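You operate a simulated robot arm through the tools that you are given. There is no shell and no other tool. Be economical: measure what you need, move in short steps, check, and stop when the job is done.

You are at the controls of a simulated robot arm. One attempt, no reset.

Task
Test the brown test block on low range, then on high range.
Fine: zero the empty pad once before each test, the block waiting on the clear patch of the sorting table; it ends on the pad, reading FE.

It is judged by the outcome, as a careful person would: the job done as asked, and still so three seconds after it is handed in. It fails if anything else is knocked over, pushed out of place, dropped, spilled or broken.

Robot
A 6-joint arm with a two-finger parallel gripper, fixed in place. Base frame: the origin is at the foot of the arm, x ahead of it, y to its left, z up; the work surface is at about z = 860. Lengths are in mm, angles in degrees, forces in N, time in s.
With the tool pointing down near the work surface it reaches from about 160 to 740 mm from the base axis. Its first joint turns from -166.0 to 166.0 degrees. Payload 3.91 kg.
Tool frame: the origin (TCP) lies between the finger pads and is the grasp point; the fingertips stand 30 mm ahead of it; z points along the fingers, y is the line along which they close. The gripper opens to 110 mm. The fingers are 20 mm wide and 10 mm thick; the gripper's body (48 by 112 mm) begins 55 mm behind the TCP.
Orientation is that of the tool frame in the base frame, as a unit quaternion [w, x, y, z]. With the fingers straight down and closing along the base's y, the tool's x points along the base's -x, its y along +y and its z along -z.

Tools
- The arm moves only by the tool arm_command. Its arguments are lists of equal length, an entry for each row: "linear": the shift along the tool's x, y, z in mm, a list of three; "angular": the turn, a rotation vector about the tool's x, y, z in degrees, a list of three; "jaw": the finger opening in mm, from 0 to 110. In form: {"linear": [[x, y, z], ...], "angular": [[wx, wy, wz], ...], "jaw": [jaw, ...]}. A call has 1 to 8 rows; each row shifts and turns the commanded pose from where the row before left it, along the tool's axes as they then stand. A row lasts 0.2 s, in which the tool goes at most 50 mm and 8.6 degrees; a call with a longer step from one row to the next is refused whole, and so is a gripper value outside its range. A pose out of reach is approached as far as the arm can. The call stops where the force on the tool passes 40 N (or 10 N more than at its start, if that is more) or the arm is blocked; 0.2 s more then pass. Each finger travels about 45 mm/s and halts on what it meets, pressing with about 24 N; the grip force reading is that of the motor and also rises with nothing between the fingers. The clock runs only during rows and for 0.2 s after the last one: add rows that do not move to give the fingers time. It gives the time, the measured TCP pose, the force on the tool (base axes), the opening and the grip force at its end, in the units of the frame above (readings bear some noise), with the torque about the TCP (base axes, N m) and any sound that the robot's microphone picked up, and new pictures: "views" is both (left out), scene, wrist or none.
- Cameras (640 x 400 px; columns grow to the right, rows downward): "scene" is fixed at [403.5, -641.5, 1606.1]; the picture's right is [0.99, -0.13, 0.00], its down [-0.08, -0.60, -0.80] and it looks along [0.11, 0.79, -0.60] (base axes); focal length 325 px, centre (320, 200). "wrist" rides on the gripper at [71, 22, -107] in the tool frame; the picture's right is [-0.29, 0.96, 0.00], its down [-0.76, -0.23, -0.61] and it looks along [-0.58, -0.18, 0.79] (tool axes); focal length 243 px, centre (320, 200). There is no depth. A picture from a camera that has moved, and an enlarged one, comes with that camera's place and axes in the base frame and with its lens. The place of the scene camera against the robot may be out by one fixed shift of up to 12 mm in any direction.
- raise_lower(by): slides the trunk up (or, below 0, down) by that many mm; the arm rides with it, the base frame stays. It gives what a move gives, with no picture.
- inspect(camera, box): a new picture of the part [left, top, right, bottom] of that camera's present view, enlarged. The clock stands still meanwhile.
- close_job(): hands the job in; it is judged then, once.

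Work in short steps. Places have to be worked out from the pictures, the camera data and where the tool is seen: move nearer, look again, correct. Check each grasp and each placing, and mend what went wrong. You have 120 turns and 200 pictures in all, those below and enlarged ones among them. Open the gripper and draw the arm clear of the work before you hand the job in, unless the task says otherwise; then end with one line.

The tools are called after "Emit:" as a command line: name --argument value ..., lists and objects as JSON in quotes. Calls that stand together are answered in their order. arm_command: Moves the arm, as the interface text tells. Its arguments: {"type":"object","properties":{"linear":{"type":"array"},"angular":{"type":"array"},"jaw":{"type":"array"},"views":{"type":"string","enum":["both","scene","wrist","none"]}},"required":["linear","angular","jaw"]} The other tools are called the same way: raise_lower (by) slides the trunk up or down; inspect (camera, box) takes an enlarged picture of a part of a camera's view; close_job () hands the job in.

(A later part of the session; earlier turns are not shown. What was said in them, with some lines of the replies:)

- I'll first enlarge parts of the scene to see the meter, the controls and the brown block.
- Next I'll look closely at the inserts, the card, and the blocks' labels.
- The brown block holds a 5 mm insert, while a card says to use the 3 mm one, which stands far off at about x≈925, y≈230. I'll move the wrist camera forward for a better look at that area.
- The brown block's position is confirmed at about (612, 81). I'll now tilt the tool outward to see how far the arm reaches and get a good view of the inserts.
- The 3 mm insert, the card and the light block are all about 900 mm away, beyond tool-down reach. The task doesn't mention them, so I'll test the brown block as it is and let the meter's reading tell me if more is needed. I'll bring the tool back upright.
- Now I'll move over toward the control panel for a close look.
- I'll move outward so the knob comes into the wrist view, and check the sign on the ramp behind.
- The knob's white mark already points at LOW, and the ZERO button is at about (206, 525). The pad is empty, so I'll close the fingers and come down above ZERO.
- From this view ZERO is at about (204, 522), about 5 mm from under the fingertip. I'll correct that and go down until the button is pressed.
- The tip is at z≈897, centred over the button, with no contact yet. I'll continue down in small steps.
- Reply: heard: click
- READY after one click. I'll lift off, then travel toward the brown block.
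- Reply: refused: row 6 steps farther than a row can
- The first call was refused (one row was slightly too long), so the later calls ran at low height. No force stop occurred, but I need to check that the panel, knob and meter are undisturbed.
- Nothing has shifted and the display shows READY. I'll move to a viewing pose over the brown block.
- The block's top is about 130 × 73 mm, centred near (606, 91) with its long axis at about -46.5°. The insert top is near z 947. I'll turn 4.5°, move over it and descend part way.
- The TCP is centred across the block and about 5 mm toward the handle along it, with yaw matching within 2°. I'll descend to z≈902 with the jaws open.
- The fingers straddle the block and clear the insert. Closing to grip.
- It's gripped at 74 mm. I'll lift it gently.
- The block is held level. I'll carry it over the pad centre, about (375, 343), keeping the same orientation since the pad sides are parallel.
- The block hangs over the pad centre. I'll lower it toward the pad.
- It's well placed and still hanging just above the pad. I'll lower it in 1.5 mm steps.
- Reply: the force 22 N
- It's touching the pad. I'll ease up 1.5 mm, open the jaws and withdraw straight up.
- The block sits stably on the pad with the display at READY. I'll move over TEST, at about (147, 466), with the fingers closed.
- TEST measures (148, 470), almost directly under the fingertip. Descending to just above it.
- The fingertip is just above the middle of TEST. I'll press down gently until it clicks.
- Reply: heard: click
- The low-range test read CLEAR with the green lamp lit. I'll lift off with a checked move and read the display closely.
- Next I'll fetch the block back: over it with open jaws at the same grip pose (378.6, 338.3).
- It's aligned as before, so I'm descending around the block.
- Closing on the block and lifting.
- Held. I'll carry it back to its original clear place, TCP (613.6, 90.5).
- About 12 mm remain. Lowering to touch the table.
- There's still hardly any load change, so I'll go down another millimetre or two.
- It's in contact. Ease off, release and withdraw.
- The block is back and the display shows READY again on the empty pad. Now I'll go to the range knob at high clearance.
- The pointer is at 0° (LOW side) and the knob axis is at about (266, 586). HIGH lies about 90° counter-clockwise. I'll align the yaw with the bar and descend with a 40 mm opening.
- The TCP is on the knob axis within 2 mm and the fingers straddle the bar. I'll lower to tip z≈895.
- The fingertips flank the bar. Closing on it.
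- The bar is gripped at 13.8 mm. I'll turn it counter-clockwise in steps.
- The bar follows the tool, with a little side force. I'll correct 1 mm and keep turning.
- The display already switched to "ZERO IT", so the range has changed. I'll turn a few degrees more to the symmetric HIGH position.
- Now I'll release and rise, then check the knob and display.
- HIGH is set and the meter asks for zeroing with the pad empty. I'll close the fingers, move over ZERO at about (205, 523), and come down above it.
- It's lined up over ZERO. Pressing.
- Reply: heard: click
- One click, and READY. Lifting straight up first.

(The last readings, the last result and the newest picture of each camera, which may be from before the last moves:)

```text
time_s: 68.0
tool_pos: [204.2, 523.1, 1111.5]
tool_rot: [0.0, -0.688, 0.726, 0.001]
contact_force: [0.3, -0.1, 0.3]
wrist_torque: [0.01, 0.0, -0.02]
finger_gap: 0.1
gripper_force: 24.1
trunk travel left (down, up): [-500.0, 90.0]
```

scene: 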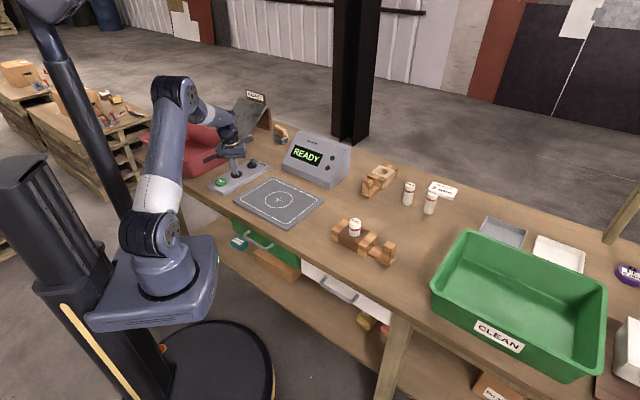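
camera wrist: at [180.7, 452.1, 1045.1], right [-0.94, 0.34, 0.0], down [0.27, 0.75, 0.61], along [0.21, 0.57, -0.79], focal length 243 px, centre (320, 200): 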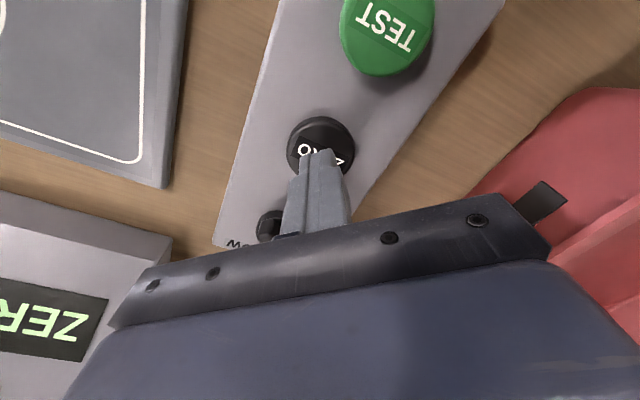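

Traveling at height back to the block, then turning to its yaw.

Emit:
arm_command --linear '[[31.5, -33.2, 0], [31.5, -33.2, 0], [31.5, -33.2, 0], [31.5, -33.2, 0], [31.5, -33.2, 0], [31.5, -33.2, 0], [31.5, -33.2, 0], [31.5, -33.2, 0]]' --angular '[[0, 0, 0], [0, 0, 0], [0, 0, 0], [0, 0, 0], [0, 0, 0], [0, 0, 0], [0, 0, 0], [0, 0, 0]]' --jaw '[0, 0, 0, 30, 60, 90, 110, 110]' --views "none"

Emit:
arm_command --linear '[[31.5, -33.2, 0], [31.5, -33.2, 0], [31.5, -33.2, 0], [31.5, -33.2, 0], [31.5, -33.2, 0], [0, 0, 0]]' --angular '[[0, 0, 0], [0, 0, 0], [0, 0, 0], [0, 0, 0], [0, 0, 0], [0, 0, 0]]' --jaw '[110, 110, 110, 110, 110, 110]' --views "none"

Emit:
arm_command --linear '[[0, 0, 0], [0, 0, 0], [0, 0, 0], [0, 0, 0], [0, 0, 0], [0, 0, 0], [0, 0, 0], [0, 0, 0]]' --angular '[[0, 0, 8.34], [0, 0, 8.34], [0, 0, 8.34], [0, 0, 8.34], [0, 0, 8.34], [0, 0, 8.34], [0, 0, 8.34], [0, 0, 8.34]]' --jaw '[110, 110, 110, 110, 110, 110, 110, 110]' --views "none"

Emit:
arm_command --linear '[[0, 0, 0], [0, 0, 0], [0, 0, 0], [0, 0, 0], [0, 0, 0], [0, 0, 0], [0, 0, 0], [0, 0, 0]]' --angular '[[0, 0, 8.34], [0, 0, 8.34], [0, 0, 8.34], [0, 0, 8.34], [0, 0, 8.34], [0, 0, 8.34], [0, 0, 8.34], [0, 0, 8.34]]' --jaw '[110, 110, 110, 110, 110, 110, 110, 110]' --views "both"

```text
time_s: 69.8
tool_pos: [456.5, 257.5, 1110.4]
tool_rot: [0.0, -0.689, 0.725, 0.0]
contact_force: [0.5, 0.4, 0.3]
wrist_torque: [0.0, 0.01, -0.01]
finger_gap: 101.2
gripper_force: 0.1
trunk travel left (down, up): [-500.0, 90.0]
```

```text
time_s: 71.2
tool_pos: [610.1, 91.7, 1111.3]
tool_rot: [0.0, -0.688, 0.726, 0.001]
contact_force: [-0.5, 0.3, -0.2]
wrist_torque: [0.0, 0.01, -0.03]
finger_gap: 109.8
gripper_force: 0.1
trunk travel left (down, up): [-500.0, 90.0]
```

```text
time_s: 73.0
tool_pos: [613.9, 92.2, 1110.8]
tool_rot: [0.0, -0.173, 0.985, 0.0]
contact_force: [0.1, 0.2, -0.5]
wrist_torque: [0.01, -0.02, -0.02]
finger_gap: 110.3
gripper_force: 0.1
trunk travel left (down, up): [-500.0, 90.0]
```

```text
time_s: 74.8
tool_pos: [613.4, 91.4, 1110.4]
tool_rot: [0.0, 0.396, 0.918, 0.0]
contact_force: [0.6, -0.4, 0.6]
wrist_torque: [-0.02, 0.03, 0.03]
finger_gap: 109.8
gripper_force: 0.0
trunk travel left (down, up): [-500.0, 90.0]
camera wrist: at [579.9, 159.0, 1216.2], right [0.9, 0.45, 0.0], down [0.35, -0.71, 0.61], along [0.27, -0.54, -0.79], focal length 243 px, centre (320, 200)
```

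scene: 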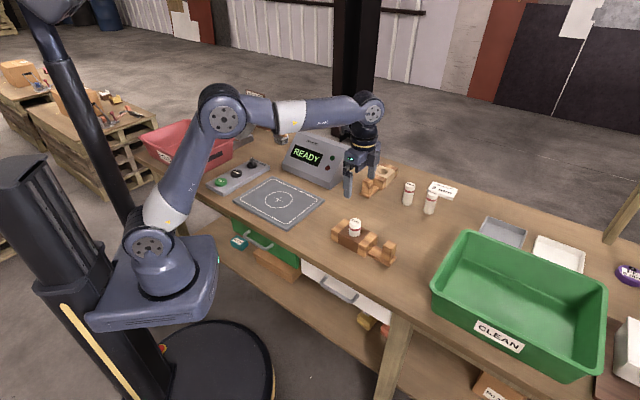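
wrist: 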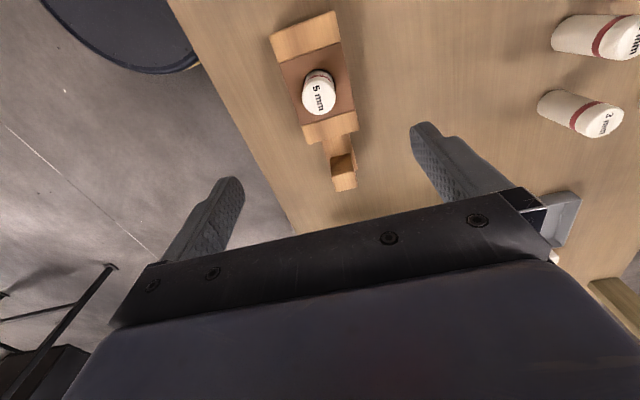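

It's aligned over the block as before. Descending to z≈900.

Emit:
arm_command --linear '[[0, 0, 45], [0, 0, 45], [0, 0, 45], [0, 0, 45], [0, 0, 20], [0, 0, 9], [0, 0, 0]]' --angular '[[0, 0, 0], [0, 0, 0], [0, 0, 0], [0, 0, 0], [0, 0, 0], [0, 0, 0], [0, 0, 0]]' --jaw '[110, 110, 110, 110, 110, 110, 110]' --views "none"

Emit:
inspect --camera "scene" --box '[310, 170, 420, 270]'

```text
time_s: 76.4
tool_pos: [613.7, 90.8, 901.5]
tool_rot: [0.0, 0.395, 0.919, 0.0]
contact_force: [-1.3, 0.2, 1.0]
wrist_torque: [0.0, 0.0, -0.01]
finger_gap: 110.0
gripper_force: 0.1
trunk travel left (down, up): [-500.0, 90.0]
```

```text
4.00 times, centred on (365, 220) of scene
camera zoom: at [403.5, -641.5, 1606.1], right [0.99, -0.13, 0.0], down [-0.08, -0.6, -0.8], along [0.11, 0.79, -0.6], focal length 1299 px, centre (140, 120)
```

zoom: 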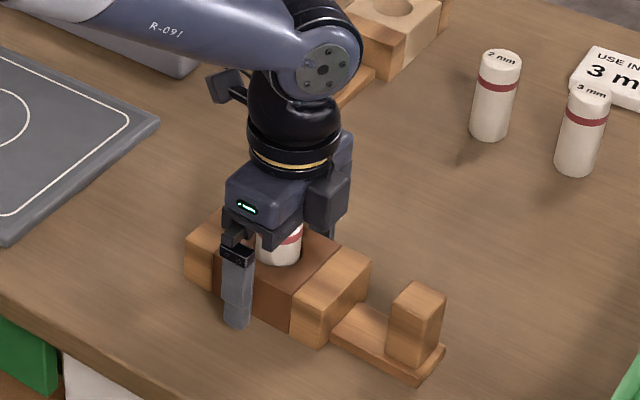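

Gripping and lifting.

Emit:
arm_command --linear '[[0, 0, 0], [0, 0, 0], [0, 0, 0], [0, 0, 0], [0, 0, 0]]' --angular '[[0, 0, 0], [0, 0, 0], [0, 0, 0], [0, 0, 0], [0, 0, 0]]' --jaw '[90, 70, 55, 55, 55]' --views "none"

Emit:
arm_command --linear '[[0, 0, -8], [0, 0, -20], [0, 0, -30], [0, 0, -30], [0, 0, 0]]' --angular '[[0, 0, 0], [0, 0, 0], [0, 0, 0], [0, 0, 0], [0, 0, 0]]' --jaw '[55, 55, 55, 55, 55]' --views "scene"

```text
time_s: 77.6
tool_pos: [614.3, 89.9, 902.2]
tool_rot: [0.0, 0.395, 0.919, 0.0]
contact_force: [1.8, 1.3, 0.9]
wrist_torque: [0.12, -0.21, 0.03]
finger_gap: 73.8
gripper_force: 24.2
trunk travel left (down, up): [-500.0, 90.0]
```

```text
time_s: 78.8
tool_pos: [613.5, 93.6, 991.2]
tool_rot: [-0.001, 0.394, 0.919, -0.001]
contact_force: [-0.8, 0.5, -3.3]
wrist_torque: [0.06, 0.03, 0.0]
finger_gap: 74.1
gripper_force: 23.6
trunk travel left (down, up): [-500.0, 90.0]
```

scene: 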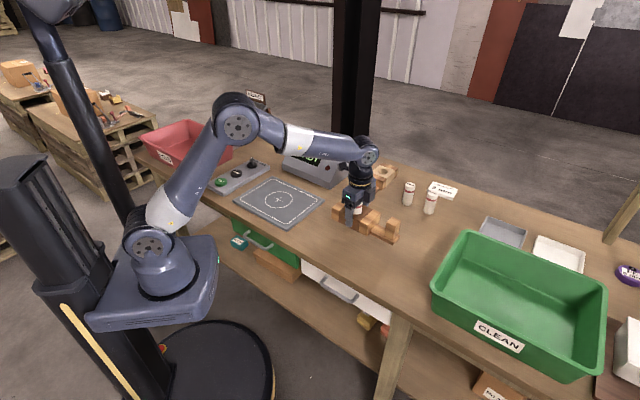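

It's held, so I'll carry it to the pad as before and lower to just above the surface.

Emit:
arm_command --linear '[[43, 0, 0], [43, 0, 0], [43, 0, 0], [43, 0, 0], [43, 0, 0], [43, 0, 0], [43, 0, 0], [41, 0, 0]]' --angular '[[0, 0, 0], [0, 0, 0], [0, 0, 0], [0, 0, 0], [0, 0, 0], [0, 0, 0], [0, 0, 0], [0, 0, 0]]' --jaw '[55, 55, 55, 55, 55, 55, 55, 55]' --views "none"

Emit:
arm_command --linear '[[0, 0, 30], [0, 0, 30], [0, 0, 10], [0, 0, 3], [0, 0, 2], [0, 0, 0]]' --angular '[[0, 0, 0], [0, 0, 0], [0, 0, 0], [0, 0, 0], [0, 0, 0], [0, 0, 0]]' --jaw '[55, 55, 55, 55, 55, 55]' --views "none"

Emit:
inspect --camera "scene" --box '[210, 140, 340, 240]'

```text
time_s: 80.6
tool_pos: [378.0, 341.2, 987.7]
tool_rot: [0.0, 0.396, 0.918, 0.001]
contact_force: [-0.2, 0.5, -3.6]
wrist_torque: [0.02, 0.02, -0.03]
finger_gap: 73.6
gripper_force: 24.2
trunk travel left (down, up): [-500.0, 90.0]
```

```text
time_s: 82.0
tool_pos: [378.7, 338.3, 913.7]
tool_rot: [0.001, 0.395, 0.919, 0.001]
contact_force: [4.1, -0.8, 7.9]
wrist_torque: [-0.54, -0.02, 0.09]
finger_gap: 73.8
gripper_force: 23.9
trunk travel left (down, up): [-500.0, 90.0]
```

```text
4.00 times, centred on (275, 190) of scene
camera zoom: at [403.5, -641.5, 1606.1], right [0.99, -0.13, 0.0], down [-0.08, -0.6, -0.8], along [0.11, 0.79, -0.6], focal length 1299 px, centre (500, 240)
```

zoom: 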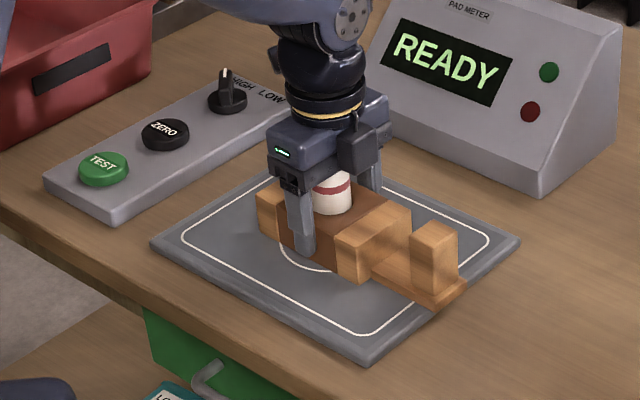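

It's in contact with the pad at the right place. Releasing and withdrawing upward.

Emit:
arm_command --linear '[[0, 0, 0], [0, 0, 0], [0, 0, 0], [0, 0, 0], [0, 0, 0]]' --angular '[[0, 0, 0], [0, 0, 0], [0, 0, 0], [0, 0, 0], [0, 0, 0]]' --jaw '[74, 85, 100, 110, 110]' --views "none"

Emit:
arm_command --linear '[[0, 0, -20], [0, 0, -40], [0, 0, -45], [0, 0, -45], [0, 0, -45], [0, 0, 0]]' --angular '[[0, 0, 0], [0, 0, 0], [0, 0, 0], [0, 0, 0], [0, 0, 0], [0, 0, 0]]' --jaw '[110, 110, 110, 110, 110, 110]' --views "scene"

```text
time_s: 83.2
tool_pos: [380.1, 338.7, 912.7]
tool_rot: [-0.001, 0.395, 0.919, -0.001]
contact_force: [-0.1, -0.4, -0.2]
wrist_torque: [-0.03, -0.01, 0.01]
finger_gap: 110.0
gripper_force: 0.2
trunk travel left (down, up): [-500.0, 90.0]
```

```text
time_s: 84.6
tool_pos: [378.4, 341.1, 1106.5]
tool_rot: [0.0, 0.395, 0.919, 0.001]
contact_force: [0.0, -0.6, -0.2]
wrist_torque: [0.02, -0.02, -0.02]
finger_gap: 110.0
gripper_force: 0.0
trunk travel left (down, up): [-500.0, 90.0]
```

scene: 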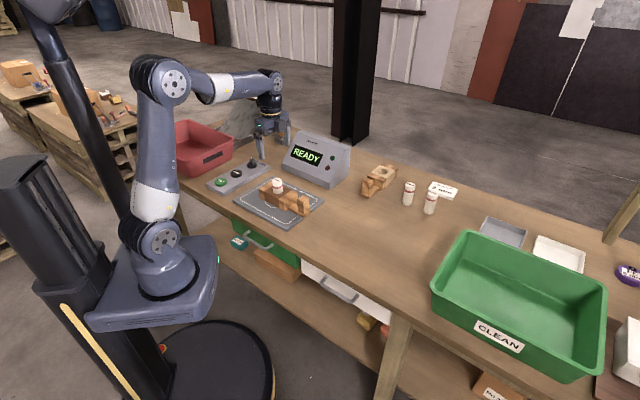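

The block is on the pad and shows READY. I'll repeat the same move to TEST with the fingers closed, then check before pressing.

Emit:
arm_command --linear '[[42, -13.2, 0], [42, -13.2, 0], [42, -13.2, 0], [42, -13.2, 0], [42, -13.2, 0], [42, -13.2, 0], [0, 0, 0]]' --angular '[[0, 0, 0], [0, 0, 0], [0, 0, 0], [0, 0, 0], [0, 0, 0], [0, 0, 0], [0, 0, 0]]' --jaw '[110, 80, 60, 40, 20, 0, 0]' --views "none"

Emit:
arm_command --linear '[[0, 0, 45], [0, 0, 45], [0, 0, 45], [0, 0, 30], [0, 0, 8], [0, 0, 0]]' --angular '[[0, 0, 0], [0, 0, 0], [0, 0, 0], [0, 0, 0], [0, 0, 0], [0, 0, 0]]' --jaw '[0, 0, 0, 0, 0, 0]' --views "wrist"

```text
time_s: 86.2
tool_pos: [146.5, 468.8, 1110.2]
tool_rot: [0.0, 0.394, 0.919, 0.0]
contact_force: [-0.2, -0.5, 0.1]
wrist_torque: [0.0, 0.0, 0.04]
finger_gap: 0.0
gripper_force: 9.3
trunk travel left (down, up): [-500.0, 90.0]
```

```text
time_s: 87.6
tool_pos: [146.8, 468.4, 934.5]
tool_rot: [-0.001, 0.396, 0.918, 0.0]
contact_force: [0.5, 0.1, 0.5]
wrist_torque: [0.01, 0.03, -0.03]
finger_gap: 0.3
gripper_force: 23.5
trunk travel left (down, up): [-500.0, 90.0]
camera wrist: at [113.3, 534.1, 1041.5], right [0.89, 0.45, 0.0], down [0.36, -0.71, 0.61], along [0.27, -0.54, -0.79], focal length 243 px, centre (320, 200)
```

wrist: 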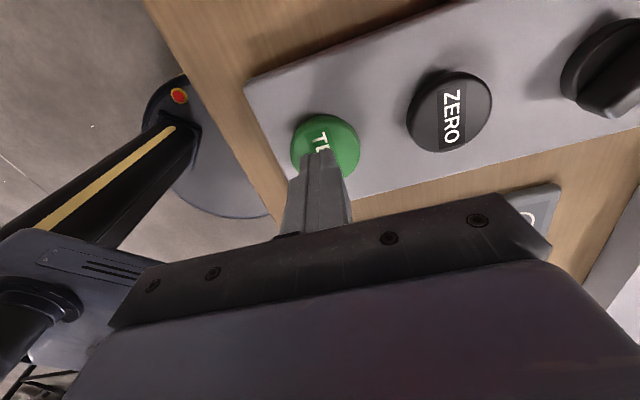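

It's over TEST, as before. Pressing.

Emit:
arm_command --linear '[[0, 0, 6], [0, 0, 4], [0, 0, 3], [0, 0, 2]]' --angular '[[0, 0, 0], [0, 0, 0], [0, 0, 0], [0, 0, 0]]' --jaw '[0, 0, 0, 0]' --views "scene"

```text
time_s: 88.6
tool_pos: [146.6, 469.0, 920.4]
tool_rot: [-0.001, 0.395, 0.919, 0.001]
contact_force: [-1.1, -0.2, 8.9]
wrist_torque: [-0.05, -0.01, -0.01]
finger_gap: 0.2
gripper_force: 24.3
trunk travel left (down, up): [-500.0, 90.0]
heard: click
```

scene: 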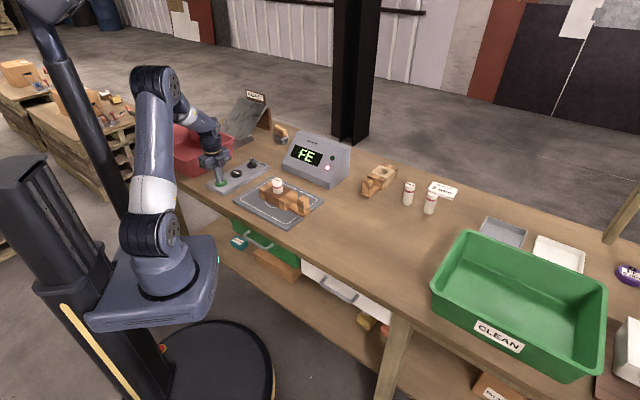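

The high range reads FE, as the task expects. I'll lift clear, open the gripper and check that everything stays.

Emit:
arm_command --linear '[[0, 0, -40], [0, 0, -45], [0, 0, -45], [0, 0, -45], [0, 0, -20], [0, 0, 0], [0, 0, 0], [0, 0, 0]]' --angular '[[0, 0, 0], [0, 0, 0], [0, 0, 0], [0, 0, 0], [0, 0, 0], [0, 0, 0], [0, 0, 0], [0, 0, 0]]' --jaw '[0, 0, 0, 0, 40, 80, 110, 110]' --views "scene"

Emit:
inspect --camera "scene" --box '[190, 110, 360, 240]'

```text
time_s: 90.4
tool_pos: [148.3, 468.2, 1113.7]
tool_rot: [0.0, 0.395, 0.919, 0.0]
contact_force: [-0.2, -1.1, 0.3]
wrist_torque: [-0.03, 0.03, -0.01]
finger_gap: 84.3
gripper_force: 0.0
trunk travel left (down, up): [-500.0, 90.0]
```

scene: 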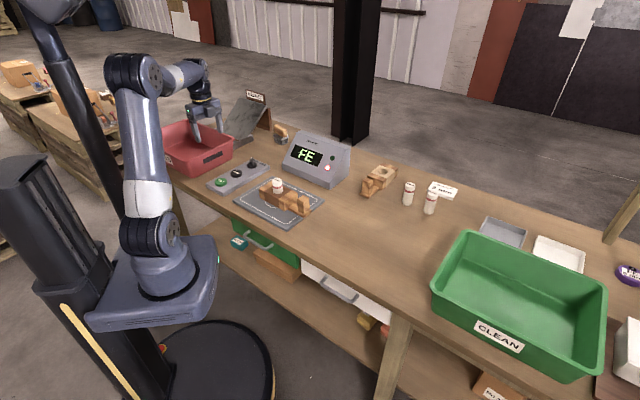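

```text
3.08 times, centred on (275, 175) of scene
camera zoom: at [403.5, -641.5, 1606.1], right [0.99, -0.13, 0.0], down [-0.08, -0.6, -0.8], along [0.11, 0.79, -0.6], focal length 999 px, centre (458, 277)
```

zoom: 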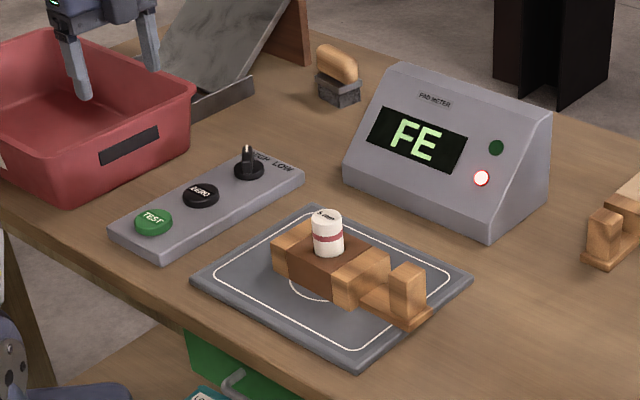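

The block rests on the pad, the meter reads FE on HIGH, the arm is clear with the gripper open, and nothing else has moved. Handing in.

Emit:
close_job

```text
The job is handed in.
```

I tested the brown block on both ranges: it read CLEAR on low and FE on high, zeroed once before each, and it is now on the pad reading FE; I left its 5 mm insert in, although a card on the table says "USE INSERT 3 mm".
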